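You operate a simulated robot arm through the tools that you are given. There is no shell and no other tool.

The job below is to be done with a simulated two-armed robot. You get a single attempt, and the scene is never put back.

Task
Lift the lidded crate onto the hand truck with both hands and clamp it.
Fine: set it on the tools case, free the hand truck lever, slide the yellow bracket down on the lid and lock the lever again. Where these are worked on the way, their far stop is far enough and under half their travel is too little: hand truck lever.
Where things are to end (x, y in the base frame): black lidded crate within 35 mm of [-660, -2080].

Only the result counts: the job must be done as asked and must still hold three seconds after the hand-in. Knocking over, shifting, dropping, spilling or breaking anything else fails it. Lids that push on must go on centred and level and be pressed home; caps that screw on are set level and turned clockwise until they are tight.

Robot
Two 7-joint arms with three-finger grippers on one trunk, on a base that drives. Base frame: it is fixed to the floor where the robot stands at the start and does not move with it; the origin is under the middle of the robot, x ahead of it, y to its left, z up. Lengths are in mm, angles in degrees, forces in N, time in s.
The left shoulder is at the start at [90, 126, 1086], the right one opposite. With the tool pointing down near the work surface each hand reaches from about 380 to 860 mm from the robot's upright axis, wherever it stands, measured 20 degrees to its own side. Places, roughly: black lidded crate [-1500, -2250, 750]; hand truck lever [-600, -2000, 1000]; lid of the tools case [-700, -2100, 400]; yellow bracket [-600, -2000, 800]. Payload 2.94 kg a hand.
The tool frame of a hand sits at the grasp point between the pads (the TCP): z along the fingers, y along the line on which they close. The tips reach 30 mm beyond it. Largest opening 128 mm; the body of the gripper starts 93 mm behind the TCP.
Orientation is that of the tool frame in the base frame, as [roll, pitch, yaw] about the fixed x, y, z axes, in that order (R = Rz(yaw) Ry(pitch) Rx(roll)). With the fingers straight down and closing along the base's y, the tool's x points along the base's -x, its y along +y and its z along -z.

Tools
- The arms move only by the tool step_arm. It takes "left_series", "right_series" or both (then of equal length, played together; a hand with none holds still); each is a list of rows, each a list of 6 numbers: the shift along the tool's x, y, z in units of 40 mm (1.0 is 40 mm), then the turn, a rotation vector about the tool's x, y, z in units of 5 degrees (1.0 is 5 degrees). In form: [[dx, dy, dz, wx, wy, wz], ...]. A call has 1 to 20 rows; each row shifts and turns the commanded pose from where the row before left it, along the tool's axes as they then stand. "left_claw" and "right_claw" are, for a hand that has rows, the opening, from 0 (shut) to 1 (fully open), set as the call begins (left out, the last holds). A call with a number of a shift or a turn outside -1 to 1 is refused whole. Rows are played at 5 a second. More than 50 mm and 8.6 degrees between two rows, or a gripper value outside its range, and nothing of the call is played. Where a pose cannot be reached the arm comes as near as it can. A force on the tool above 80 N (or 10 N above the force at the start of the call, whichever is more), or a blocked arm, ends the call early, and 0.2 s more pass. Each finger halts on what it meets, pressing with about 37 N; the grip force reading is that of the motor and also rises with nothing between the fingers. The clock runs only during rows and for 0.2 s after the last one: add rows that do not move to give the fingers time. It gives the time, the measured TCP pose, the force on the tool (base axes), the opening and the grip force at its end, in the units of the frame above (readings bear some noise), with the torque about the TCP (base axes, N m) and any sound that the robot's microphone picked up.
- Cameras (640 x 400 px; columns grow to the right, rows downward): "scene" is now at [220.2, 2, 1243.7]; the picture's right is [0.01, -1.00, 0.00], its down [-0.62, -0.01, -0.78] and it looks along [0.78, 0.01, -0.62] (base axes); focal length 268 px, centre (320, 200). "left" rides on the left gripper at [69, 15, -120] in its tool frame; the picture's right is [-0.21, 0.98, 0.00], its down [-0.82, -0.18, -0.54] and it looks along [-0.53, -0.12, 0.84] (tool axes); focal length 251 px, centre (320, 200). "right" rides on the right gripper at [69, -15, -120] in its tool frame; the picture's right is [0.21, 0.98, 0.00], its down [-0.82, 0.18, -0.54] and it looks along [-0.53, 0.12, 0.84] (tool axes); focal length 251 px, centre (320, 200). There is no depth. A picture from a camera that has moved, and an enlarged one, comes with that camera's place and axes in the base frame and with its lens.
- camera(camera): a new picture of that camera. No time passes.
- slide_trunk(by): slides the trunk up (or, below 0, down) by that many mm; the arms and the scene camera ride with it, the base frame stays. It gives what a move gives, with no picture.
- steer(legs): drives the robot by 1 to 6 legs, each [ahead, left, turn to the left] in mm, mm and degrees, along the robot's own axes; the way and the turn of a leg run together, so that a leg with both is an arc; at most 1500 mm and 180 degrees a leg. The arms and the cameras ride along, it lands a little off, and it stops where it bumps. It gives what a move gives.
- head_to(pan, tilt): turns the head with the scene camera to pan (to the left, within 80 degrees either way) and tilt (down, from -29 to 69), counted from straight ahead of the robot. It gives what a move gives.
- close_up(camera, box): a new picture of the part [left, top, right, bottom] of that camera's present view, enlarged. No time passes.
- sign_off(): hands the job in; it is judged then, once.

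Places have to be worked out from the pictures, the camera data and where the tool is seen. Open the grippers and draw the arms clear of the work before you hand the job in, unless the task says otherwise.

The tools are called after "Emit:" by a JSON object that holds its "api" and its "payload". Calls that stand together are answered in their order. step_arm: Moves the arms, as the interface text tells. Its arguments: {"type":"object","properties":{"left_series":{"type":"array","items":{"type":"array","items":{"type":"number"}}},"left_claw":{"type":"number"},"right_series":{"type":"array","items":{"type":"array","items":{"type":"number"}}},"right_claw":{"type":"number"}},"required":[]} The other tools are called the same way: slide_trunk (by) slides the trunk up or down; steer (legs) drives the base; head_to (pan, tilt) turns the head that bears the scene camera; camera (camera) takes a picture; close_up (camera, box) takes an enlarged picture of a part of a camera's view; sign_off () hands the job in.

At the start:

```text
time_s: 0.0
left_position: [484.0, 259.3, 1028.3]
left_tcp_rot: [-180.0, 0.0, 179.9]
left_force: [-0.6, 0.4, -0.1]
left_torque: [0.01, 0.01, 0.03]
left_width: 127.9
left_grasp_force: 0.1
right_position: [515.7, -210.5, 968.2]
right_tcp_rot: [180.0, -0.1, 180.0]
right_force: [-0.2, -0.9, 0.9]
right_torque: [0.0, -0.04, -0.03]
right_width: 128.1
right_grasp_force: 0.1
trunk travel left (down, up): [-300.0, 247.0]
robot x, y, heading: [-1.5, -0.4, -0.0]
head pan, tilt: [0.8, 38.7]
```

scene: 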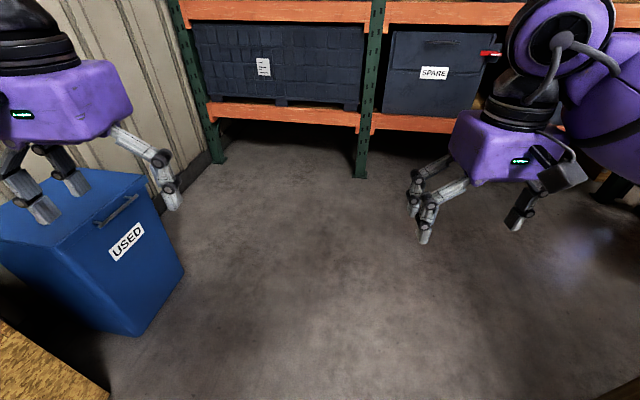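
right: 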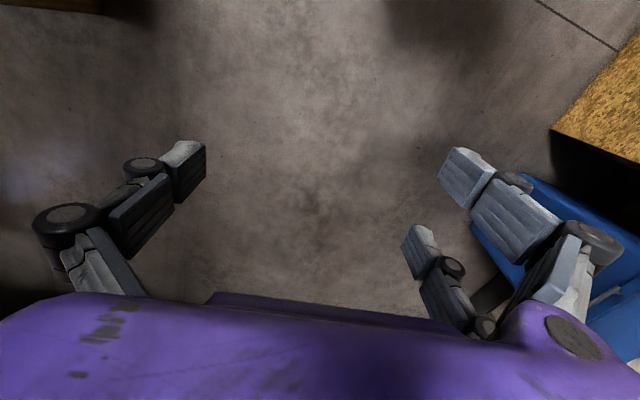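
left: 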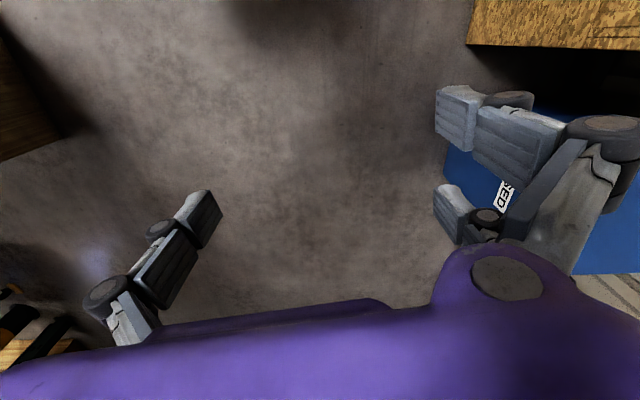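

The start pictures show shelves ahead, a blue bin at left, and tables near. The work lies behind and to the right, so I pan the head right to see it first.

Emit:
{"api": "head_to", "payload": {"pan": -80, "tilt": 25}}

Emit:
{"api": "camera", "payload": {"camera": "scene"}}

```text
time_s: 1.5
left_position: [482.9, 259.3, 1028.3]
left_tcp_rot: [-180.0, 0.0, 180.0]
left_force: [0.8, -0.5, 0.1]
left_torque: [0.0, 0.03, 0.02]
left_width: 128.1
left_grasp_force: 0.1
right_position: [514.6, -209.4, 968.6]
right_tcp_rot: [180.0, 0.1, -180.0]
right_force: [-0.7, 0.5, 0.5]
right_torque: [0.02, -0.02, -0.03]
right_width: 128.1
right_grasp_force: 0.1
trunk travel left (down, up): [-300.0, 247.0]
robot x, y, heading: [-2.8, -2.1, -0.1]
head pan, tilt: [-80.0, 25.0]
```

```text
taken
camera scene: at [150.4, -89.9, 1265.1], right [-0.98, -0.17, 0.0], down [-0.07, 0.42, -0.91], along [0.16, -0.89, -0.42], focal length 268 px, centre (320, 200)
```

scene: 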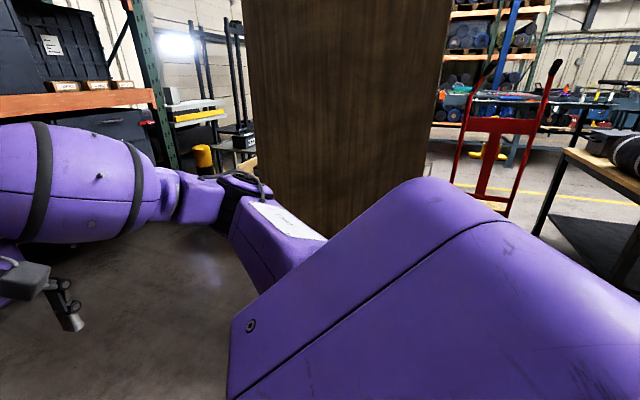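

A wooden column stands to the right and the red hand truck beyond it. I look lower and elsewhere to see what stands close around the robot before turning.

Emit:
{"api": "head_to", "payload": {"pan": -80, "tilt": 60}}

Emit:
{"api": "camera", "payload": {"camera": "scene"}}

Emit:
{"api": "head_to", "payload": {"pan": -40, "tilt": 45}}

Emit:
{"api": "camera", "payload": {"camera": "scene"}}

Emit:
{"api": "head_to", "payload": {"pan": 80, "tilt": 45}}

Emit:
{"api": "camera", "payload": {"camera": "scene"}}

```text
time_s: 2.5
left_position: [484.1, 259.6, 1029.0]
left_tcp_rot: [-180.0, -0.1, 180.0]
left_force: [0.2, 0.0, 0.4]
left_torque: [-0.03, -0.03, 0.0]
left_width: 127.7
left_grasp_force: 0.1
right_position: [514.6, -210.1, 967.6]
right_tcp_rot: [-179.9, -0.1, 180.0]
right_force: [0.2, 0.6, 0.0]
right_torque: [0.03, -0.03, 0.01]
right_width: 128.0
right_grasp_force: 0.1
trunk travel left (down, up): [-300.0, 247.0]
robot x, y, heading: [0.3, 0.9, 0.1]
head pan, tilt: [-80.0, 60.0]
```

```text
taken
camera scene: at [145.9, -64.9, 1215.1], right [-0.98, -0.17, 0.0], down [-0.15, 0.85, -0.5], along [0.09, -0.49, -0.87], focal length 268 px, centre (320, 200)
```

scene: 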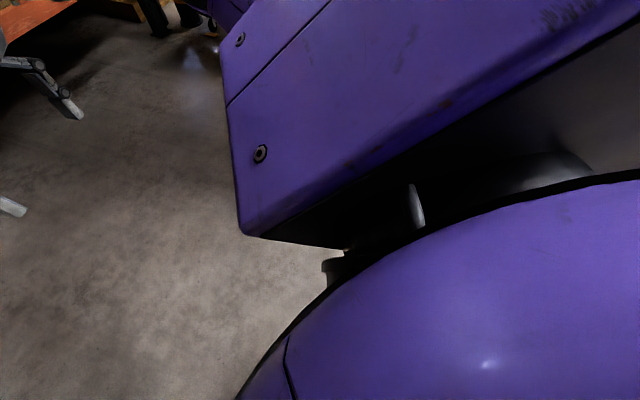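

```text
time_s: 3.6
left_position: [484.5, 260.2, 1027.8]
left_tcp_rot: [179.9, 0.0, -180.0]
left_force: [-0.1, -0.4, -0.3]
left_torque: [0.02, -0.03, 0.0]
left_width: 128.2
left_grasp_force: 0.0
right_position: [514.3, -210.7, 969.2]
right_tcp_rot: [-179.9, 0.1, -180.0]
right_force: [0.0, -0.2, 0.6]
right_torque: [0.02, 0.0, 0.01]
right_width: 128.3
right_grasp_force: 0.2
trunk travel left (down, up): [-300.0, 247.0]
robot x, y, heading: [-0.4, 2.1, -0.2]
head pan, tilt: [-40.0, 45.0]
```

```text
taken
camera scene: at [187.2, -58.6, 1231.5], right [-0.75, -0.67, 0.0], down [-0.49, 0.55, -0.68], along [0.45, -0.51, -0.73], focal length 268 px, centre (320, 200)
```

scene: 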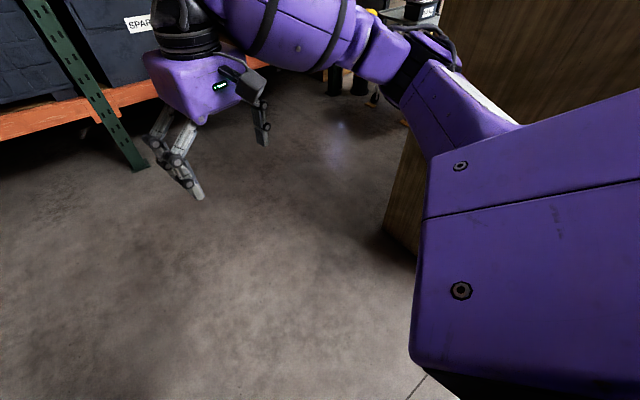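

```text
time_s: 5.6
left_position: [485.9, 260.3, 1029.2]
left_tcp_rot: [179.9, -0.1, -179.9]
left_force: [-0.6, -0.6, 0.0]
left_torque: [-0.03, 0.02, -0.02]
left_width: 128.1
left_grasp_force: 0.1
right_position: [515.1, -209.9, 967.7]
right_tcp_rot: [-179.9, 0.0, 179.9]
right_force: [-0.2, 0.8, 0.1]
right_torque: [0.0, -0.04, 0.01]
right_width: 127.7
right_grasp_force: 0.0
trunk travel left (down, up): [-300.0, 247.0]
robot x, y, heading: [-3.4, -1.9, -0.2]
head pan, tilt: [80.0, 45.0]
```

```text
taken
camera scene: at [187.5, -58.9, 1232.2], right [-0.75, -0.67, 0.0], down [-0.48, 0.54, -0.69], along [0.46, -0.51, -0.73], focal length 268 px, centre (320, 200)
```

scene: 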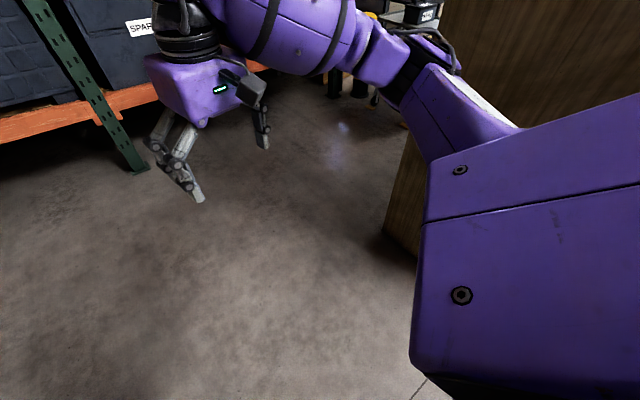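

The last picture repeats the earlier one, so I retake it now that the head points left.

Emit:
{"api": "camera", "payload": {"camera": "scene"}}

```text
taken
camera scene: at [187.5, -58.9, 1232.2], right [-0.75, -0.67, 0.0], down [-0.48, 0.54, -0.69], along [0.46, -0.51, -0.73], focal length 268 px, centre (320, 200)
```

scene: 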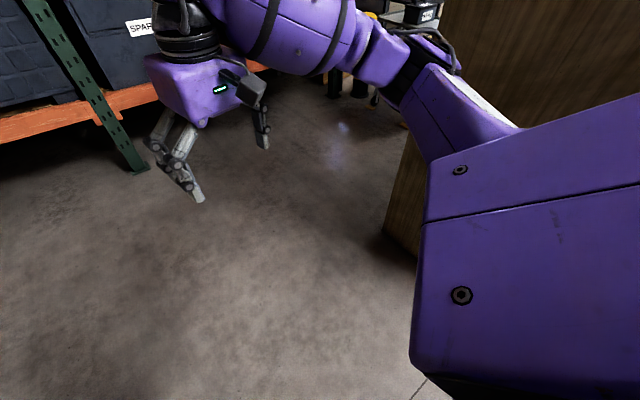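

The camera data still shows pan −40 though the head reads 80; I command the head again and look.

Emit:
{"api": "head_to", "payload": {"pan": 78, "tilt": 40}}

Emit:
{"api": "camera", "payload": {"camera": "scene"}}

```text
time_s: 6.3
left_position: [485.0, 260.5, 1028.6]
left_tcp_rot: [-180.0, 0.0, 180.0]
left_force: [-0.3, -0.1, -0.3]
left_torque: [-0.02, 0.0, -0.01]
left_width: 128.1
left_grasp_force: 0.1
right_position: [514.5, -210.5, 967.8]
right_tcp_rot: [-179.9, 0.0, -180.0]
right_force: [-0.6, 0.0, 0.5]
right_torque: [0.0, -0.01, -0.02]
right_width: 128.1
right_grasp_force: 0.0
trunk travel left (down, up): [-300.0, 247.0]
robot x, y, heading: [0.2, 1.2, -0.1]
head pan, tilt: [78.0, 40.0]
```

```text
taken
camera scene: at [189.7, -61.3, 1238.1], right [-0.75, -0.67, 0.0], down [-0.45, 0.5, -0.74], along [0.49, -0.55, -0.68], focal length 268 px, centre (320, 200)
```

scene: 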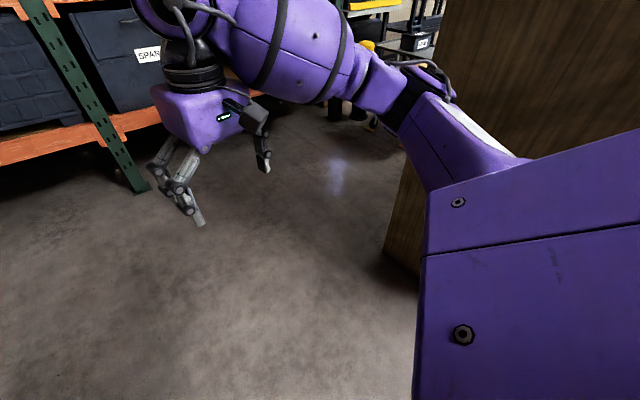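

The tilt follows but the pan seems stuck near −48. I try a different pan to see if it responds.

Emit:
{"api": "head_to", "payload": {"pan": 0, "tilt": 40}}

Emit:
{"api": "camera", "payload": {"camera": "scene"}}

```text
time_s: 7.8
left_position: [483.7, 259.9, 1028.3]
left_tcp_rot: [-180.0, -0.1, -179.9]
left_force: [-0.3, 0.3, -0.7]
left_torque: [-0.04, 0.0, 0.01]
left_width: 128.1
left_grasp_force: 0.1
right_position: [515.2, -210.3, 967.7]
right_tcp_rot: [-180.0, -0.1, -180.0]
right_force: [-1.3, 0.4, 0.0]
right_torque: [0.02, -0.01, -0.01]
right_width: 127.9
right_grasp_force: 0.0
trunk travel left (down, up): [-300.0, 247.0]
robot x, y, heading: [-3.6, 0.2, -0.1]
head pan, tilt: [0.0, 40.0]
```

```text
taken
camera scene: at [189.9, -61.5, 1238.7], right [-0.75, -0.67, 0.0], down [-0.45, 0.5, -0.74], along [0.49, -0.55, -0.67], focal length 268 px, centre (320, 200)
```

scene: 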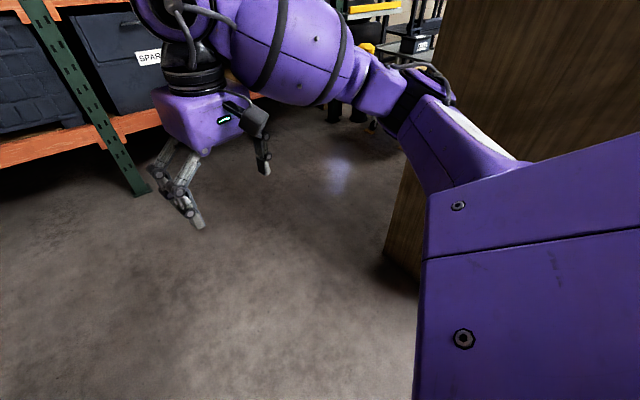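

The pan seems caught, perhaps on the right shoulder; I raise the head up first and then pan.

Emit:
{"api": "head_to", "payload": {"pan": -60, "tilt": 0}}

Emit:
{"api": "head_to", "payload": {"pan": 0, "tilt": 0}}

Emit:
{"api": "camera", "payload": {"camera": "scene"}}

```text
time_s: 9.1
left_position: [484.4, 260.9, 1027.4]
left_tcp_rot: [-180.0, 0.0, 179.9]
left_force: [-0.2, 0.3, -0.2]
left_torque: [-0.01, 0.02, -0.04]
left_width: 127.8
left_grasp_force: 0.0
right_position: [515.0, -210.4, 968.3]
right_tcp_rot: [180.0, -0.1, -179.9]
right_force: [-0.3, -0.9, -0.3]
right_torque: [0.02, 0.0, 0.01]
right_width: 127.9
right_grasp_force: 0.0
trunk travel left (down, up): [-300.0, 247.0]
robot x, y, heading: [-0.3, -0.9, -0.0]
head pan, tilt: [-60.0, 0.0]
```

```text
time_s: 10.4
left_position: [483.8, 260.4, 1029.7]
left_tcp_rot: [-180.0, 0.0, -179.9]
left_force: [0.1, 0.0, 0.7]
left_torque: [0.03, -0.01, 0.01]
left_width: 128.0
left_grasp_force: 0.1
right_position: [515.1, -209.1, 967.8]
right_tcp_rot: [-179.9, 0.0, 180.0]
right_force: [0.0, 0.1, -0.7]
right_torque: [0.01, -0.02, 0.02]
right_width: 128.2
right_grasp_force: 0.0
trunk travel left (down, up): [-300.0, 247.0]
robot x, y, heading: [0.6, 2.7, 0.3]
head pan, tilt: [0.0, 0.0]
```

```text
taken
camera scene: at [224.3, 0.7, 1305.4], right [0.0, -1.0, 0.0], down [0.0, 0.0, -1.0], along [1.0, 0.0, 0.0], focal length 268 px, centre (320, 200)
```

scene: 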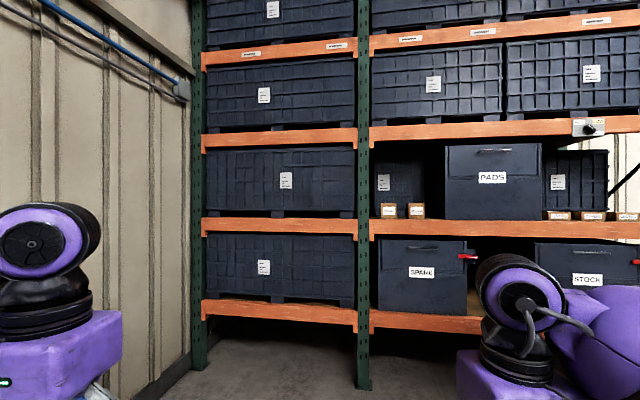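

The head is free again. I look to the left side now at a mild tilt.

Emit:
{"api": "head_to", "payload": {"pan": 75, "tilt": 25}}

Emit:
{"api": "camera", "payload": {"camera": "scene"}}

```text
time_s: 11.9
left_position: [484.9, 260.4, 1028.9]
left_tcp_rot: [-180.0, -0.1, 179.9]
left_force: [-1.5, -0.3, 0.6]
left_torque: [0.0, 0.01, 0.0]
left_width: 127.7
left_grasp_force: 0.0
right_position: [515.7, -210.7, 967.6]
right_tcp_rot: [-179.9, 0.0, 180.0]
right_force: [-0.4, -0.4, -0.4]
right_torque: [0.0, 0.02, 0.01]
right_width: 128.2
right_grasp_force: 0.1
trunk travel left (down, up): [-300.0, 247.0]
robot x, y, heading: [0.3, -0.6, -0.1]
head pan, tilt: [75.0, 25.0]
```

```text
taken
camera scene: at [158.2, 89.8, 1265.1], right [0.97, -0.26, 0.0], down [-0.11, -0.41, -0.91], along [0.24, 0.88, -0.42], focal length 268 px, centre (320, 200)
```

scene: 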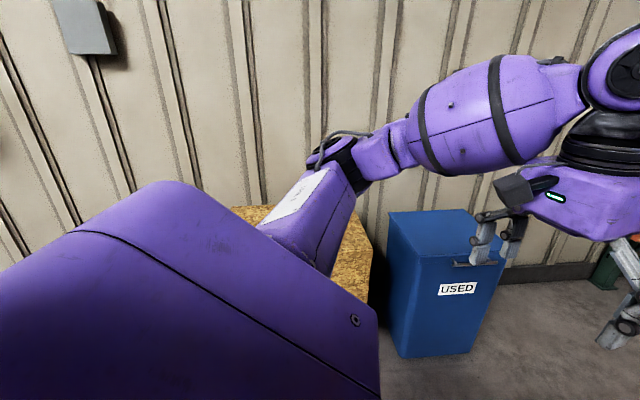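

Left side holds an osb box and the blue bin. I turn right in place 45° and check for bumps.

Emit:
{"api": "steer", "payload": {"legs": [[0, 0, -50]]}}

Emit:
{"api": "head_to", "payload": {"pan": -70, "tilt": 15}}

Emit:
{"api": "camera", "payload": {"camera": "scene"}}

```text
time_s: 14.6
left_position: [506.3, -214.2, 1028.5]
left_tcp_rot: [180.0, 0.0, 128.8]
left_force: [0.3, -0.1, 0.2]
left_torque: [0.0, -0.03, -0.01]
left_width: 128.2
left_grasp_force: 0.0
right_position: [160.1, -532.8, 968.6]
right_tcp_rot: [-180.0, 0.0, 128.8]
right_force: [-0.2, 0.3, 0.2]
right_torque: [-0.03, -0.02, -0.05]
right_width: 128.0
right_grasp_force: 0.1
trunk travel left (down, up): [-300.0, 247.0]
robot x, y, heading: [-0.3, -1.5, -51.4]
head pan, tilt: [75.0, 25.0]
```

```text
time_s: 16.9
left_position: [507.0, -214.6, 1028.8]
left_tcp_rot: [179.9, 0.1, 128.8]
left_force: [-0.5, -0.3, 0.3]
left_torque: [-0.01, 0.01, 0.0]
left_width: 127.6
left_grasp_force: 0.0
right_position: [158.7, -533.0, 969.0]
right_tcp_rot: [180.0, 0.0, 128.8]
right_force: [0.8, -0.5, -0.1]
right_torque: [0.04, -0.01, 0.02]
right_width: 128.0
right_grasp_force: 0.0
trunk travel left (down, up): [-300.0, 247.0]
robot x, y, heading: [1.3, -3.6, -51.1]
head pan, tilt: [-70.0, 15.0]
```

```text
taken
camera scene: at [35.2, -185.0, 1281.3], right [-0.86, 0.52, 0.0], down [0.13, 0.22, -0.97], along [-0.5, -0.83, -0.26], focal length 268 px, centre (320, 200)
```

scene: 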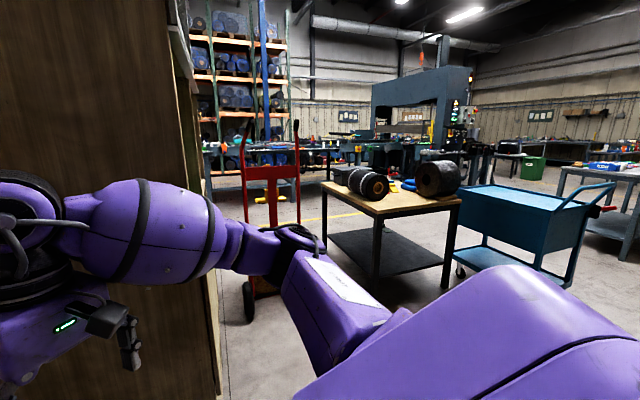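

The hand truck is seen beyond the column, with a table to its right. I turn further right to face the work.

Emit:
{"api": "steer", "payload": {"legs": [[0, 0, -55]]}}

Emit:
{"api": "head_to", "payload": {"pan": 0, "tilt": 15}}

Emit:
{"api": "camera", "payload": {"camera": "scene"}}

```text
time_s: 19.7
left_position: [127.2, -534.1, 1028.7]
left_tcp_rot: [179.9, 0.0, 75.1]
left_force: [0.2, -0.1, 0.4]
left_torque: [0.01, -0.01, -0.03]
left_width: 128.4
left_grasp_force: 0.1
right_position: [-334.8, -443.8, 968.3]
right_tcp_rot: [180.0, 0.1, 75.1]
right_force: [0.2, -1.0, 0.5]
right_torque: [0.01, -0.01, -0.02]
right_width: 127.8
right_grasp_force: 0.0
trunk travel left (down, up): [-300.0, 247.0]
robot x, y, heading: [-1.0, -0.8, -104.8]
head pan, tilt: [-70.0, 15.0]
```

```text
time_s: 21.1
left_position: [126.4, -535.0, 1028.0]
left_tcp_rot: [180.0, 0.0, 75.1]
left_force: [0.2, -0.1, 0.4]
left_torque: [0.0, 0.01, 0.03]
left_width: 128.1
left_grasp_force: 0.1
right_position: [-335.6, -443.4, 969.3]
right_tcp_rot: [-180.0, 0.0, 75.1]
right_force: [0.1, -0.5, 0.4]
right_torque: [-0.02, 0.0, 0.0]
right_width: 127.8
right_grasp_force: 0.0
trunk travel left (down, up): [-300.0, 247.0]
robot x, y, heading: [2.5, 1.9, -104.8]
head pan, tilt: [0.0, 15.0]
```

```text
taken
camera scene: at [-60.6, -220.8, 1281.3], right [-0.97, 0.26, 0.0], down [0.07, 0.25, -0.97], along [-0.25, -0.93, -0.26], focal length 268 px, centre (320, 200)
```

scene: 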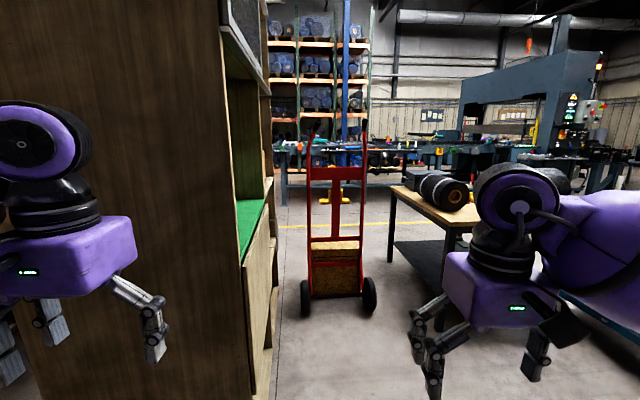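

The hand truck stands ahead between a shelf cabinet and the table. I enlarge it.

Emit:
{"api": "close_up", "payload": {"camera": "scene", "box": [240, 110, 480, 330]}}

Emit:
{"api": "close_up", "payload": {"camera": "scene", "box": [280, 120, 400, 210]}}

```text
1.82 times, centred on (360, 220) of scene
camera zoom: at [-60.6, -220.8, 1281.3], right [-0.97, 0.26, 0.0], down [0.07, 0.25, -0.97], along [-0.25, -0.93, -0.26], focal length 488 px, centre (247, 164)
```

zoom: 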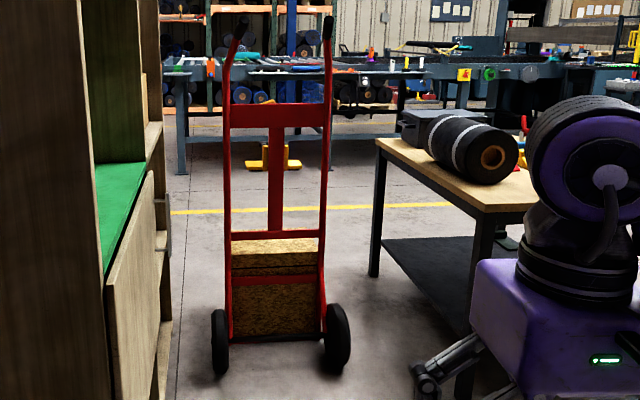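

```text
4.44 times, centred on (340, 165) of scene
camera zoom: at [-60.6, -220.8, 1281.3], right [-0.97, 0.26, 0.0], down [0.07, 0.25, -0.97], along [-0.25, -0.93, -0.26], focal length 1193 px, centre (231, 356)
```

zoom: 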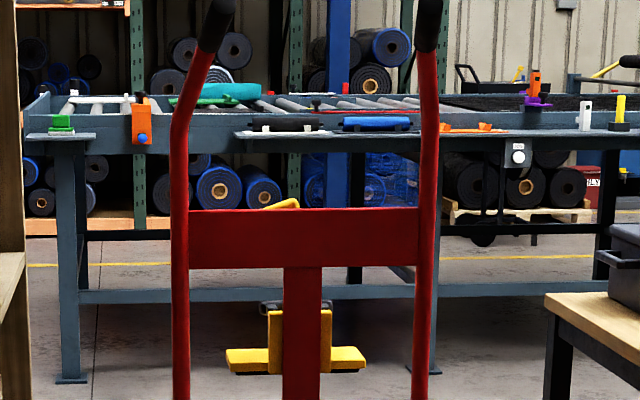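

The bracket and its lever are on the far side of the truck's centre bar, the load side faces −y, and the black crate is at the far-left corner of the table. I pan right to map the table and a way round.

Emit:
{"api": "head_to", "payload": {"pan": -50, "tilt": 15}}

Emit:
{"api": "camera", "payload": {"camera": "scene"}}

Emit:
{"api": "head_to", "payload": {"pan": 0, "tilt": 35}}

Emit:
{"api": "camera", "payload": {"camera": "scene"}}

```text
time_s: 22.2
left_position: [127.8, -535.6, 1029.1]
left_tcp_rot: [180.0, 0.1, 75.1]
left_force: [-0.1, 0.5, 0.4]
left_torque: [0.0, 0.0, 0.04]
left_width: 127.9
left_grasp_force: 0.1
right_position: [-334.9, -443.1, 968.4]
right_tcp_rot: [180.0, 0.0, 75.1]
right_force: [1.0, -0.1, -0.8]
right_torque: [-0.01, -0.01, 0.01]
right_width: 127.8
right_grasp_force: 0.1
trunk travel left (down, up): [-300.0, 247.0]
robot x, y, heading: [-0.6, -2.6, -105.0]
head pan, tilt: [-50.0, 15.0]
```

```text
taken
camera scene: at [-121.0, -170.3, 1281.3], right [-0.43, 0.91, 0.0], down [0.23, 0.11, -0.97], along [-0.87, -0.41, -0.26], focal length 268 px, centre (320, 200)
```

scene: 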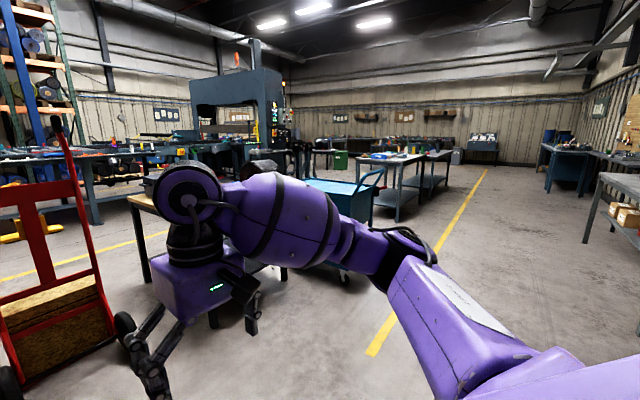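

```text
time_s: 23.4
left_position: [126.3, -534.7, 1028.2]
left_tcp_rot: [180.0, 0.0, 75.1]
left_force: [0.3, 0.4, 1.4]
left_torque: [0.0, -0.03, 0.0]
left_width: 127.9
left_grasp_force: 0.1
right_position: [-335.7, -444.9, 969.0]
right_tcp_rot: [-179.9, -0.1, 75.1]
right_force: [-0.5, 0.8, 0.1]
right_torque: [-0.01, -0.03, -0.01]
right_width: 128.2
right_grasp_force: 0.0
trunk travel left (down, up): [-300.0, 247.0]
robot x, y, heading: [-0.9, 0.5, -104.9]
head pan, tilt: [0.0, 35.0]
```

```text
taken
camera scene: at [-59.2, -215.6, 1249.3], right [-0.97, 0.26, 0.0], down [0.15, 0.55, -0.82], along [-0.21, -0.79, -0.57], focal length 268 px, centre (320, 200)
```

scene: 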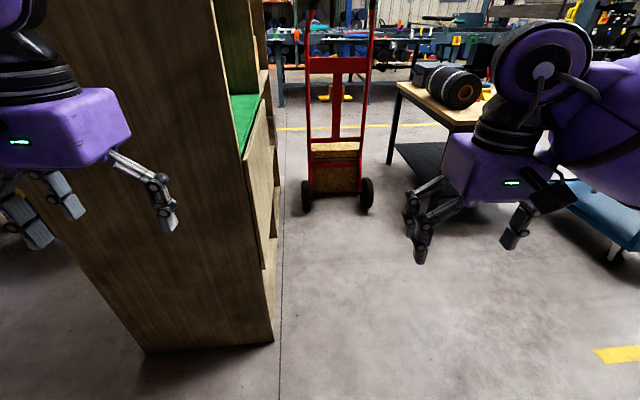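

From the pictures I place the truck wheels near [-374,-1819] and [-823,-1690], the table from [-1170,-1430] to [-1370,-2460] on its left edge, and the bench far behind at y≈−4700. I zoom on the right and left to choose a way round to the load side.

Emit:
{"api": "head_to", "payload": {"pan": -55, "tilt": 15}}

Emit:
{"api": "close_up", "payload": {"camera": "scene", "box": [240, 120, 640, 370]}}

```text
time_s: 24.7
left_position: [126.9, -535.6, 1027.9]
left_tcp_rot: [180.0, 0.0, 75.1]
left_force: [0.4, 0.2, -0.1]
left_torque: [0.03, -0.02, 0.02]
left_width: 128.1
left_grasp_force: 0.1
right_position: [-334.7, -445.0, 967.7]
right_tcp_rot: [179.9, 0.0, 75.1]
right_force: [1.2, -0.1, 0.1]
right_torque: [0.0, 0.0, 0.01]
right_width: 127.9
right_grasp_force: 0.1
trunk travel left (down, up): [-300.0, 247.0]
robot x, y, heading: [1.1, -0.7, -104.9]
head pan, tilt: [-55.0, 15.0]
```

```text
1.60 times, centred on (440, 245) of scene
camera zoom: at [-124.2, -162.7, 1281.3], right [-0.34, 0.94, 0.0], down [0.24, 0.09, -0.97], along [-0.91, -0.33, -0.26], focal length 429 px, centre (128, 128)
```

zoom: 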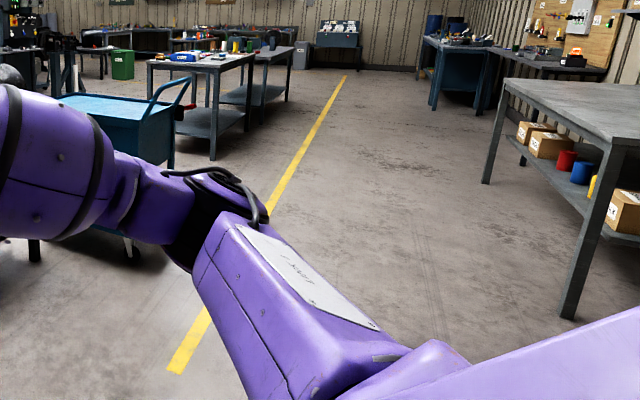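

The west side along the yellow line is open. I turn to face −x and drive along it to look behind the cart.

Emit:
{"api": "steer", "payload": {"legs": [[0, 0, -75], [1500, 0, 0]]}}

Emit:
{"api": "head_to", "payload": {"pan": 40, "tilt": 20}}

Emit:
{"api": "camera", "payload": {"camera": "scene"}}

```text
time_s: 35.4
left_position: [-2008.3, -248.4, 1029.4]
left_tcp_rot: [180.0, 0.1, -0.5]
left_force: [0.5, -0.7, 0.7]
left_torque: [0.03, 0.0, 0.0]
left_width: 128.1
left_grasp_force: 0.1
right_position: [-2036.6, 222.4, 967.4]
right_tcp_rot: [180.0, 0.0, -0.5]
right_force: [0.0, 0.3, -0.1]
right_torque: [-0.01, -0.03, -0.02]
right_width: 128.1
right_grasp_force: 0.1
trunk travel left (down, up): [-300.0, 247.0]
robot x, y, heading: [-1523.7, 6.9, 179.4]
head pan, tilt: [-55.0, 15.0]
```

```text
time_s: 37.1
left_position: [-2009.0, -247.7, 1027.9]
left_tcp_rot: [180.0, 0.0, -0.5]
left_force: [-0.3, 0.0, -0.3]
left_torque: [0.0, -0.01, 0.0]
left_width: 127.9
left_grasp_force: 0.0
right_position: [-2035.4, 223.0, 968.2]
right_tcp_rot: [-180.0, -0.1, -0.6]
right_force: [0.8, 0.4, -0.1]
right_torque: [0.04, 0.01, -0.02]
right_width: 127.9
right_grasp_force: 0.0
trunk travel left (down, up): [-300.0, 247.0]
robot x, y, heading: [-1521.6, 8.6, 179.2]
head pan, tilt: [40.0, 20.0]
```

```text
taken
camera scene: at [-1731.7, -49.2, 1273.2], right [-0.64, 0.77, 0.0], down [0.26, 0.22, -0.94], along [-0.73, -0.6, -0.34], focal length 268 px, centre (320, 200)
```

scene: 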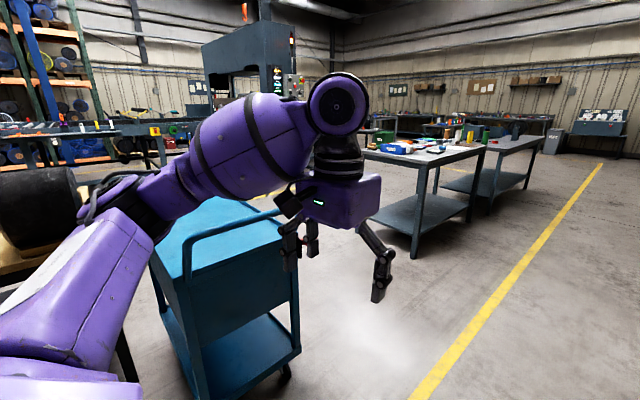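

The corridor between the cart (x≈−2400) and the steel table (x≈−3830) is wide enough. I drive on to x≈−3050, turn left to face −y and look.

Emit:
{"api": "steer", "payload": {"legs": [[1480, 0, 0], [0, 0, 90]]}}

Emit:
{"api": "head_to", "payload": {"pan": 0, "tilt": 20}}

Emit:
{"api": "camera", "payload": {"camera": "scene"}}

Emit:
{"api": "head_to", "payload": {"pan": 45, "tilt": 20}}

Emit:
{"api": "camera", "payload": {"camera": "scene"}}

```text
time_s: 48.4
left_position: [-2738.7, -438.6, 1029.2]
left_tcp_rot: [179.9, 0.1, 90.0]
left_force: [0.4, 1.0, -0.4]
left_torque: [0.02, -0.02, 0.01]
left_width: 128.0
left_grasp_force: 0.2
right_position: [-3209.1, -467.1, 968.4]
right_tcp_rot: [180.0, 0.0, 89.9]
right_force: [-0.3, -0.1, 0.2]
right_torque: [0.0, 0.01, 0.0]
right_width: 128.1
right_grasp_force: 0.1
trunk travel left (down, up): [-300.0, 247.0]
robot x, y, heading: [-3000.7, 46.4, -90.2]
head pan, tilt: [40.0, 20.0]
```

```text
time_s: 49.5
left_position: [-2739.4, -438.4, 1028.3]
left_tcp_rot: [-180.0, 0.1, 90.0]
left_force: [-0.2, 0.1, -0.2]
left_torque: [-0.02, 0.03, 0.01]
left_width: 128.1
left_grasp_force: 0.0
right_position: [-3208.9, -467.1, 968.4]
right_tcp_rot: [-180.0, -0.1, 90.0]
right_force: [0.2, -0.4, 1.3]
right_torque: [0.01, 0.01, 0.05]
right_width: 128.2
right_grasp_force: 0.1
trunk travel left (down, up): [-300.0, 247.0]
robot x, y, heading: [-3000.2, 48.8, -89.9]
head pan, tilt: [0.0, 20.0]
```

```text
taken
camera scene: at [-3000.0, -180.8, 1273.2], right [-1.0, 0.0, 0.0], down [0.0, 0.34, -0.94], along [0.0, -0.94, -0.34], focal length 268 px, centre (320, 200)
```

scene: 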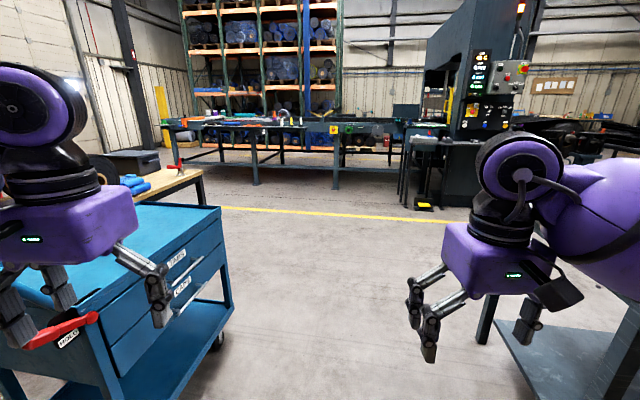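

```text
time_s: 50.6
left_position: [-2739.1, -437.9, 1028.6]
left_tcp_rot: [179.9, 0.1, 90.0]
left_force: [0.2, 0.2, 0.3]
left_torque: [0.01, 0.01, 0.04]
left_width: 128.1
left_grasp_force: 0.1
right_position: [-3209.1, -468.1, 968.5]
right_tcp_rot: [180.0, -0.1, 89.8]
right_force: [-0.1, -0.5, 0.5]
right_torque: [-0.03, -0.06, 0.03]
right_width: 127.9
right_grasp_force: 0.2
trunk travel left (down, up): [-300.0, 247.0]
robot x, y, heading: [-3001.5, 42.4, -90.4]
head pan, tilt: [45.0, 20.0]
```

```text
taken
camera scene: at [-2934.3, -153.7, 1273.2], right [-0.71, -0.71, 0.0], down [-0.24, 0.24, -0.94], along [0.66, -0.67, -0.34], focal length 268 px, centre (320, 200)
```

scene: 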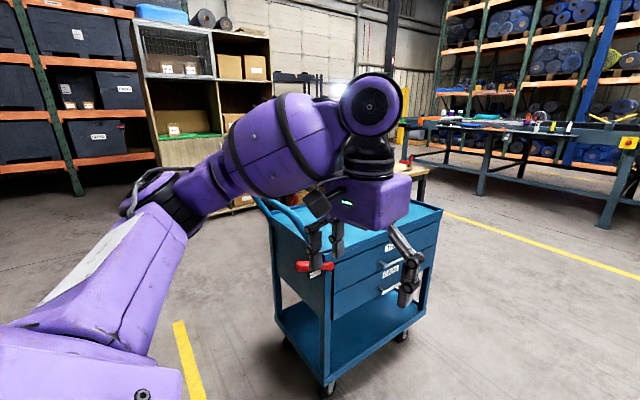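

The cart occupies about x −1970…−2450, y −810…−1400, and the corridor is clear to y≈−4400. I move right a little and drive down it to y≈−3050.

Emit:
{"api": "steer", "payload": {"legs": [[0, -130, 0], [1500, 0, 0], [1500, 0, 0]]}}

Emit:
{"api": "head_to", "payload": {"pan": 70, "tilt": 15}}

Emit:
{"api": "camera", "payload": {"camera": "scene"}}

```text
time_s: 66.4
left_position: [-2786.8, -3427.4, 1028.1]
left_tcp_rot: [180.0, 0.0, 90.7]
left_force: [-0.6, 0.0, 0.0]
left_torque: [0.02, 0.03, -0.02]
left_width: 128.0
left_grasp_force: 0.0
right_position: [-3258.2, -3460.1, 967.5]
right_tcp_rot: [-179.9, 0.0, 90.6]
right_force: [0.4, 0.0, -0.2]
right_torque: [0.03, 0.0, 0.03]
right_width: 128.0
right_grasp_force: 0.1
trunk travel left (down, up): [-300.0, 247.0]
robot x, y, heading: [-3055.8, -2942.6, -89.6]
head pan, tilt: [45.0, 20.0]
```

```text
time_s: 67.3
left_position: [-2789.2, -3427.5, 1028.6]
left_tcp_rot: [179.9, 0.0, 90.6]
left_force: [0.4, 0.2, -0.3]
left_torque: [0.01, -0.01, 0.01]
left_width: 128.0
left_grasp_force: 0.1
right_position: [-3257.3, -3460.6, 968.9]
right_tcp_rot: [-179.9, 0.0, 90.6]
right_force: [-1.0, 0.4, 0.1]
right_torque: [0.0, -0.01, -0.01]
right_width: 128.0
right_grasp_force: 0.1
trunk travel left (down, up): [-300.0, 247.0]
robot x, y, heading: [-3053.6, -2937.2, -89.3]
head pan, tilt: [70.0, 15.0]
```

```text
taken
camera scene: at [-2965.2, -3110.9, 1281.3], right [-0.33, -0.94, 0.0], down [-0.24, 0.09, -0.97], along [0.91, -0.32, -0.26], focal length 268 px, centre (320, 200)
```

scene: 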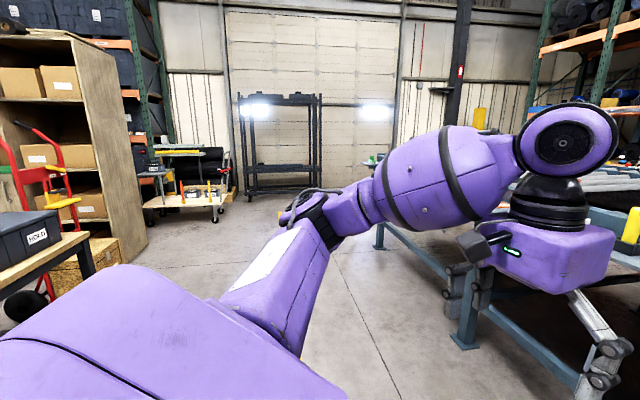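

The crate (label HOLD) stands on the table's near corner and the truck's load side is visible past it. I move to y≈−3200, turn to face +y and slide east until about in front of the crate.

Emit:
{"api": "steer", "payload": {"legs": [[270, 0, 0], [0, 0, 179], [0, -1450, 0]]}}

Emit:
{"api": "head_to", "payload": {"pan": 0, "tilt": 30}}

Emit:
{"api": "camera", "payload": {"camera": "scene"}}

Emit:
{"api": "head_to", "payload": {"pan": -45, "tilt": 25}}

Emit:
{"api": "camera", "payload": {"camera": "scene"}}

```text
time_s: 89.3
left_position: [-1771.7, -2808.5, 1028.6]
left_tcp_rot: [180.0, -0.1, -95.0]
left_force: [-0.6, -1.2, -0.1]
left_torque: [-0.01, -0.03, -0.02]
left_width: 127.9
left_grasp_force: 0.1
right_position: [-1300.4, -2819.9, 967.5]
right_tcp_rot: [-180.0, 0.1, -95.1]
right_force: [0.8, -0.6, 0.6]
right_torque: [0.07, -0.01, 0.03]
right_width: 128.1
right_grasp_force: 0.0
trunk travel left (down, up): [-300.0, 247.0]
robot x, y, heading: [-1558.0, -3317.9, 84.8]
head pan, tilt: [70.0, 15.0]
```

```text
time_s: 90.7
left_position: [-1772.3, -2808.3, 1028.7]
left_tcp_rot: [-180.0, 0.0, -95.1]
left_force: [1.2, -0.6, 1.3]
left_torque: [-0.03, 0.01, -0.03]
left_width: 127.8
left_grasp_force: 0.0
right_position: [-1300.3, -2820.5, 968.7]
right_tcp_rot: [-180.0, 0.0, -95.0]
right_force: [-0.1, 0.4, 0.3]
right_torque: [0.04, 0.01, 0.01]
right_width: 128.1
right_grasp_force: 0.0
trunk travel left (down, up): [-300.0, 247.0]
robot x, y, heading: [-1555.6, -3313.5, 84.6]
head pan, tilt: [0.0, 30.0]
```

```text
taken
camera scene: at [-1537.7, -3087.7, 1257.1], right [1.0, -0.09, 0.0], down [-0.04, -0.5, -0.87], along [0.08, 0.86, -0.5], focal length 268 px, centre (320, 200)
```

scene: 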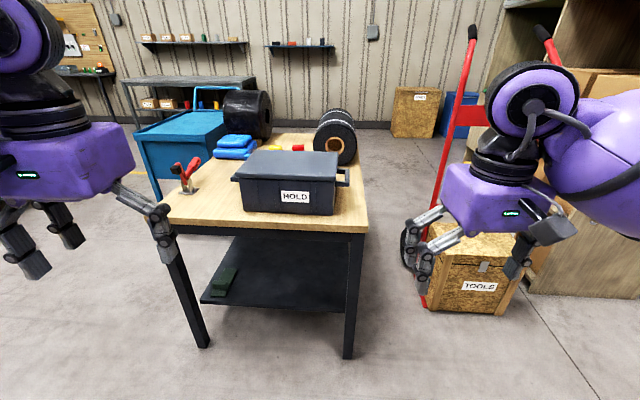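

```text
time_s: 91.8
left_position: [-1771.6, -2807.5, 1028.8]
left_tcp_rot: [180.0, 0.0, -95.1]
left_force: [-0.6, -0.4, 0.6]
left_torque: [0.02, -0.01, -0.02]
left_width: 128.1
left_grasp_force: 0.1
right_position: [-1301.5, -2819.3, 968.2]
right_tcp_rot: [179.9, 0.0, -95.1]
right_force: [0.1, 0.5, -0.3]
right_torque: [-0.01, -0.01, 0.01]
right_width: 128.0
right_grasp_force: 0.1
trunk travel left (down, up): [-300.0, 247.0]
robot x, y, heading: [-1559.4, -3316.8, 84.7]
head pan, tilt: [-45.0, 25.0]
```

```text
taken
camera scene: at [-1475.0, -3118.7, 1265.1], right [0.64, -0.77, 0.0], down [-0.32, -0.27, -0.91], along [0.7, 0.58, -0.42], focal length 268 px, centre (320, 200)
```

scene: 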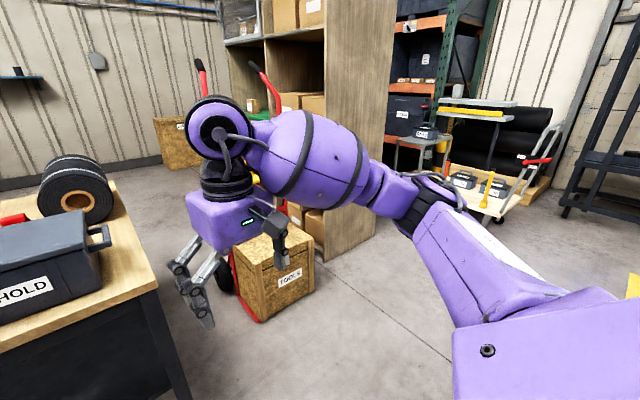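

Facing +y now, the crate with a handle at each end is ahead on the table, the TOOLS case on the truck is to the right. I zoom on both.

Emit:
{"api": "head_to", "payload": {"pan": 0, "tilt": 30}}

Emit:
{"api": "close_up", "payload": {"camera": "scene", "box": [210, 130, 370, 230]}}

Emit:
{"api": "close_up", "payload": {"camera": "scene", "box": [380, 10, 640, 330]}}

```text
time_s: 92.9
left_position: [-1771.9, -2808.3, 1028.4]
left_tcp_rot: [180.0, 0.0, -95.0]
left_force: [0.2, -0.1, 0.2]
left_torque: [0.02, 0.02, -0.04]
left_width: 127.9
left_grasp_force: 0.0
right_position: [-1300.8, -2820.6, 967.9]
right_tcp_rot: [180.0, 0.1, -94.9]
right_force: [0.4, 0.4, -0.1]
right_torque: [0.01, 0.0, 0.01]
right_width: 128.2
right_grasp_force: 0.0
trunk travel left (down, up): [-300.0, 247.0]
robot x, y, heading: [-1557.0, -3313.5, 84.9]
head pan, tilt: [0.0, 30.0]
```

```text
4.00 times, centred on (290, 180) of scene
camera zoom: at [-1537.5, -3087.7, 1257.1], right [1.0, -0.09, 0.0], down [-0.05, -0.5, -0.87], along [0.08, 0.86, -0.5], focal length 1074 px, centre (440, 280)
```

zoom: 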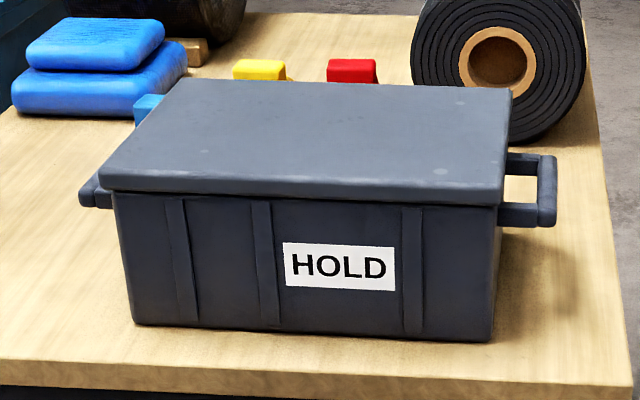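

```text
1.25 times, centred on (510, 170) of scene
camera zoom: at [-1537.5, -3087.7, 1257.1], right [1.0, -0.09, 0.0], down [-0.05, -0.5, -0.87], along [0.08, 0.86, -0.5], focal length 336 px, centre (82, 238)
```

zoom: 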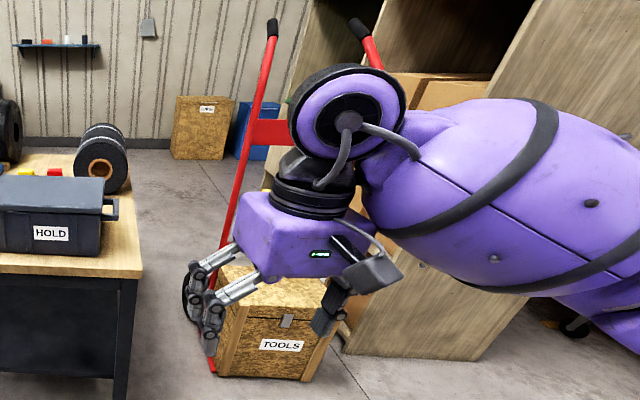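

The crate has U-shaped end handles lying level just below the lid. I take wrist camera views, then raise the trunk for parallax on the heights.

Emit:
{"api": "camera", "payload": {"camera": "right"}}

Emit:
{"api": "camera", "payload": {"camera": "left"}}

Emit:
{"api": "slide_trunk", "payload": {"by": 200}}

Emit:
{"api": "camera", "payload": {"camera": "scene"}}

Emit:
{"api": "close_up", "payload": {"camera": "scene", "box": [210, 170, 370, 270]}}

```text
taken
camera right: at [-1292.6, -2890.0, 1087.5], right [-0.99, -0.13, 0.0], down [-0.11, 0.83, 0.54], along [-0.07, 0.54, -0.84], focal length 251 px, centre (320, 200)
```

right: 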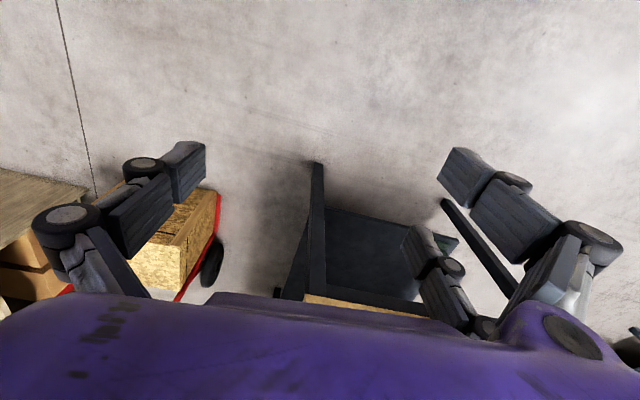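

```text
taken
camera left: at [-1792.4, -2876.2, 1148.8], right [-0.95, 0.3, 0.0], down [0.25, 0.8, 0.54], along [0.16, 0.52, -0.84], focal length 251 px, centre (320, 200)
```

left: 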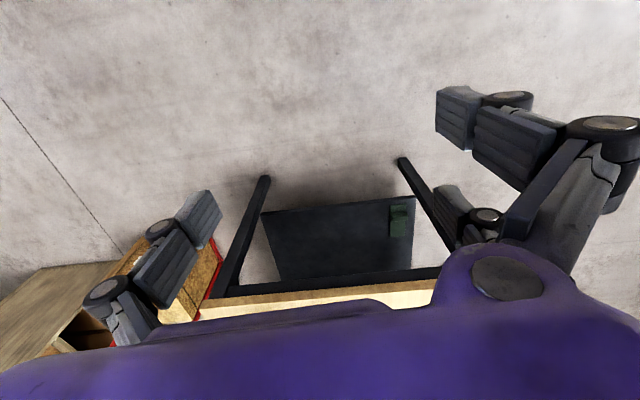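

```text
time_s: 95.1
left_position: [-1771.2, -2808.3, 1228.0]
left_tcp_rot: [180.0, -0.1, -95.2]
left_force: [-0.2, 0.3, -0.4]
left_torque: [-0.04, 0.02, -0.01]
left_width: 127.7
left_grasp_force: 0.1
right_position: [-1301.0, -2820.1, 1168.0]
right_tcp_rot: [-180.0, -0.1, -95.2]
right_force: [0.4, 0.6, -0.6]
right_torque: [-0.01, -0.01, 0.01]
right_width: 128.0
right_grasp_force: 0.0
trunk travel left (down, up): [-500.0, 47.0]
robot x, y, heading: [-1560.1, -3313.3, 84.9]
head pan, tilt: [0.0, 30.0]
```

```text
taken
camera scene: at [-1544.7, -3166.4, 1471.9], right [1.0, -0.09, 0.0], down [-0.04, -0.5, -0.87], along [0.08, 0.86, -0.5], focal length 268 px, centre (320, 200)
```

scene: 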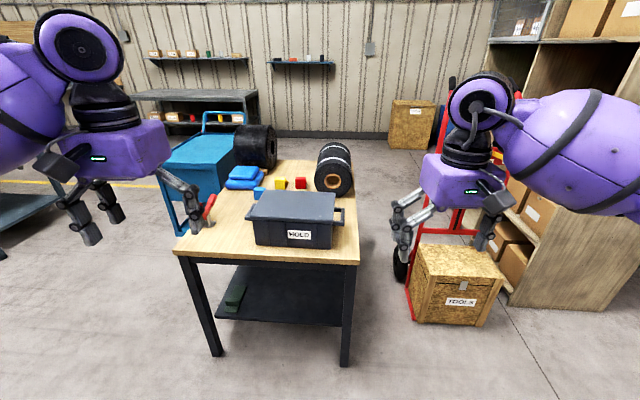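

```text
4.00 times, centred on (290, 220) of scene
camera zoom: at [-1544.7, -3166.4, 1471.9], right [1.0, -0.09, 0.0], down [-0.04, -0.5, -0.87], along [0.08, 0.86, -0.5], focal length 1074 px, centre (440, 120)
```

zoom: 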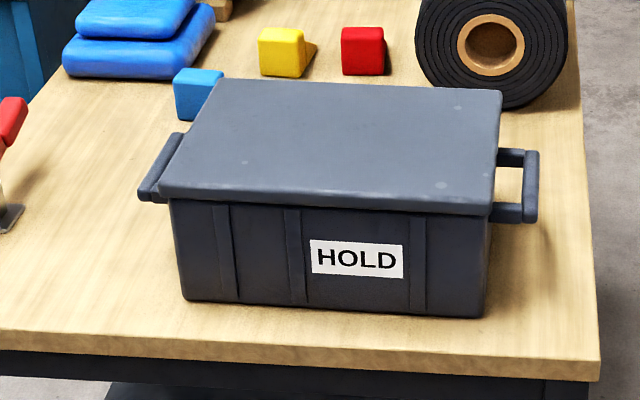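

Triangulating the two views puts the table top at z≈760, crate centre ≈[-1562,-2205], yaw −10°, lid 327×213 at z≈902, handle bars ≈198 mm from the centre at z≈856. Before fetching it I slide over to look at the truck from its load side.

Emit:
{"api": "steer", "payload": {"legs": [[0, -800, -4.5]]}}

Emit:
{"api": "head_to", "payload": {"pan": 0, "tilt": 30}}

Emit:
{"api": "camera", "payload": {"camera": "scene"}}

Emit:
{"api": "close_up", "payload": {"camera": "scene", "box": [220, 60, 460, 300]}}

```text
time_s: 102.5
left_position: [-957.6, -2888.4, 1227.8]
left_tcp_rot: [180.0, 0.0, -97.9]
left_force: [1.3, 0.5, 0.3]
left_torque: [-0.04, -0.04, 0.01]
left_width: 128.0
left_grasp_force: 0.0
right_position: [-488.6, -2924.0, 1169.4]
right_tcp_rot: [180.0, 0.0, -97.9]
right_force: [0.1, 0.5, 0.4]
right_torque: [-0.02, -0.02, 0.02]
right_width: 128.0
right_grasp_force: 0.1
trunk travel left (down, up): [-500.0, 47.0]
robot x, y, heading: [-766.2, -3403.4, 82.0]
head pan, tilt: [0.0, 30.0]
```

```text
time_s: 103.1
left_position: [-956.8, -2888.5, 1228.9]
left_tcp_rot: [180.0, 0.0, -98.0]
left_force: [0.3, 0.1, -0.1]
left_torque: [0.01, 0.03, -0.01]
left_width: 128.0
left_grasp_force: 0.0
right_position: [-486.5, -2923.2, 1167.5]
right_tcp_rot: [-179.9, 0.1, -97.9]
right_force: [-0.3, -0.3, 0.0]
right_torque: [0.0, 0.01, -0.01]
right_width: 128.0
right_grasp_force: 0.0
trunk travel left (down, up): [-500.0, 47.0]
robot x, y, heading: [-769.3, -3403.6, 82.2]
head pan, tilt: [0.0, 30.0]
```

```text
taken
camera scene: at [-748.1, -3258.6, 1472.1], right [0.99, -0.14, 0.0], down [-0.07, -0.5, -0.87], along [0.12, 0.86, -0.5], focal length 268 px, centre (320, 200)
```

scene: 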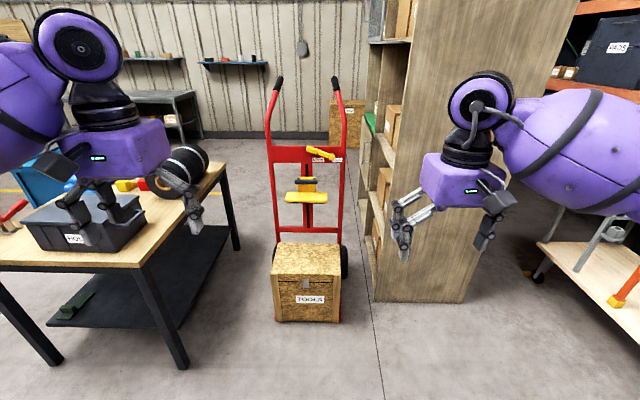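

```text
1.67 times, centred on (340, 180) of scene
camera zoom: at [-748.1, -3258.6, 1472.1], right [0.99, -0.14, 0.0], down [-0.07, -0.5, -0.87], along [0.12, 0.86, -0.5], focal length 447 px, centre (287, 233)
```

zoom: 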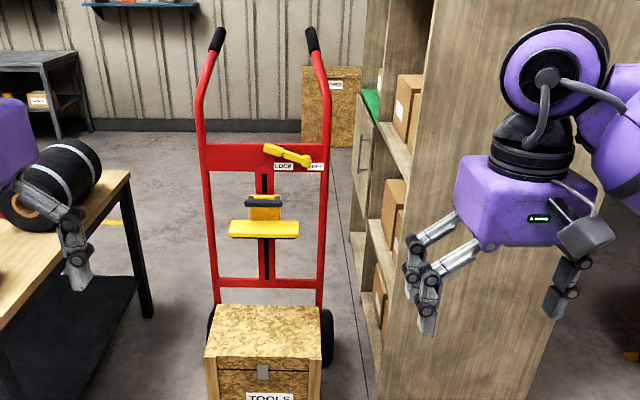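

From the front I see the yellow lever on the top plate with LOCK and another label, and the yellow bracket with a dark grip on the centre slot. I zoom in on these.

Emit:
{"api": "close_up", "payload": {"camera": "scene", "box": [270, 130, 370, 210]}}

Emit:
{"api": "close_up", "payload": {"camera": "scene", "box": [300, 140, 350, 180]}}

Emit:
{"api": "close_up", "payload": {"camera": "scene", "box": [255, 220, 365, 330]}}

```text
5.00 times, centred on (320, 170) of scene
camera zoom: at [-748.1, -3258.6, 1472.1], right [0.99, -0.14, 0.0], down [-0.07, -0.5, -0.87], along [0.12, 0.86, -0.5], focal length 1342 px, centre (320, 350)
```

zoom: 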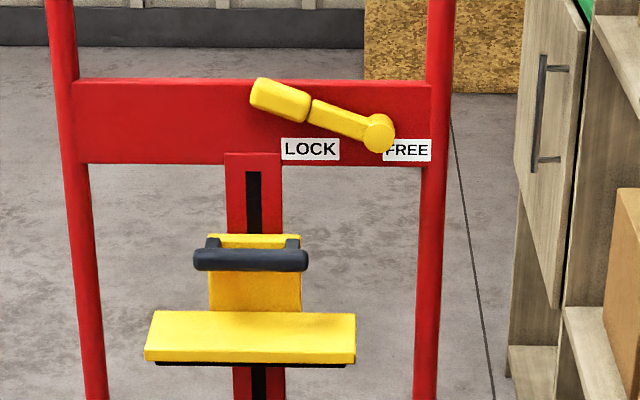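

```text
10.00 times, centred on (325, 160) of scene
camera zoom: at [-748.1, -3258.6, 1472.1], right [0.99, -0.14, 0.0], down [-0.07, -0.5, -0.87], along [0.12, 0.86, -0.5], focal length 2684 px, centre (270, 600)
```

zoom: 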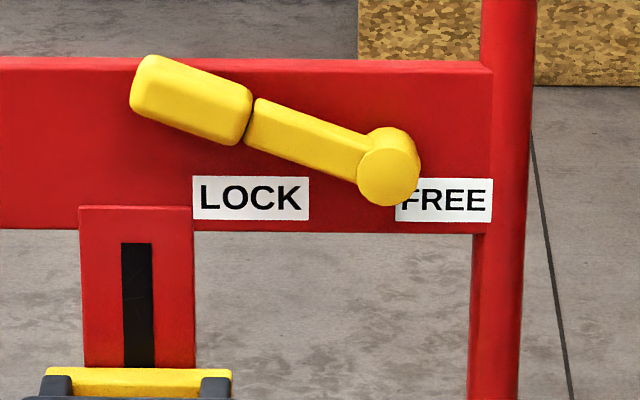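

```text
3.64 times, centred on (310, 275) of scene
camera zoom: at [-748.1, -3258.6, 1472.1], right [0.99, -0.14, 0.0], down [-0.07, -0.5, -0.87], along [0.12, 0.86, -0.5], focal length 976 px, centre (356, -73)
```

zoom: 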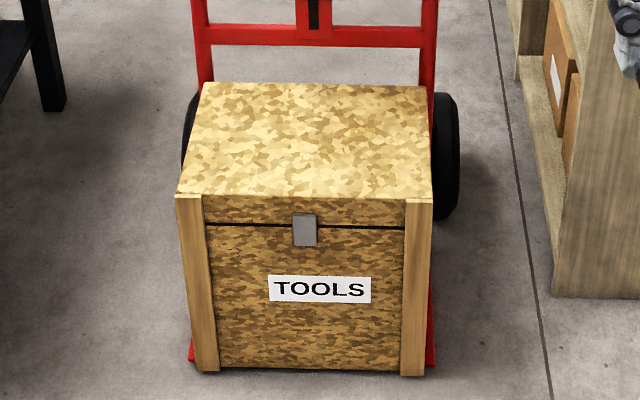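

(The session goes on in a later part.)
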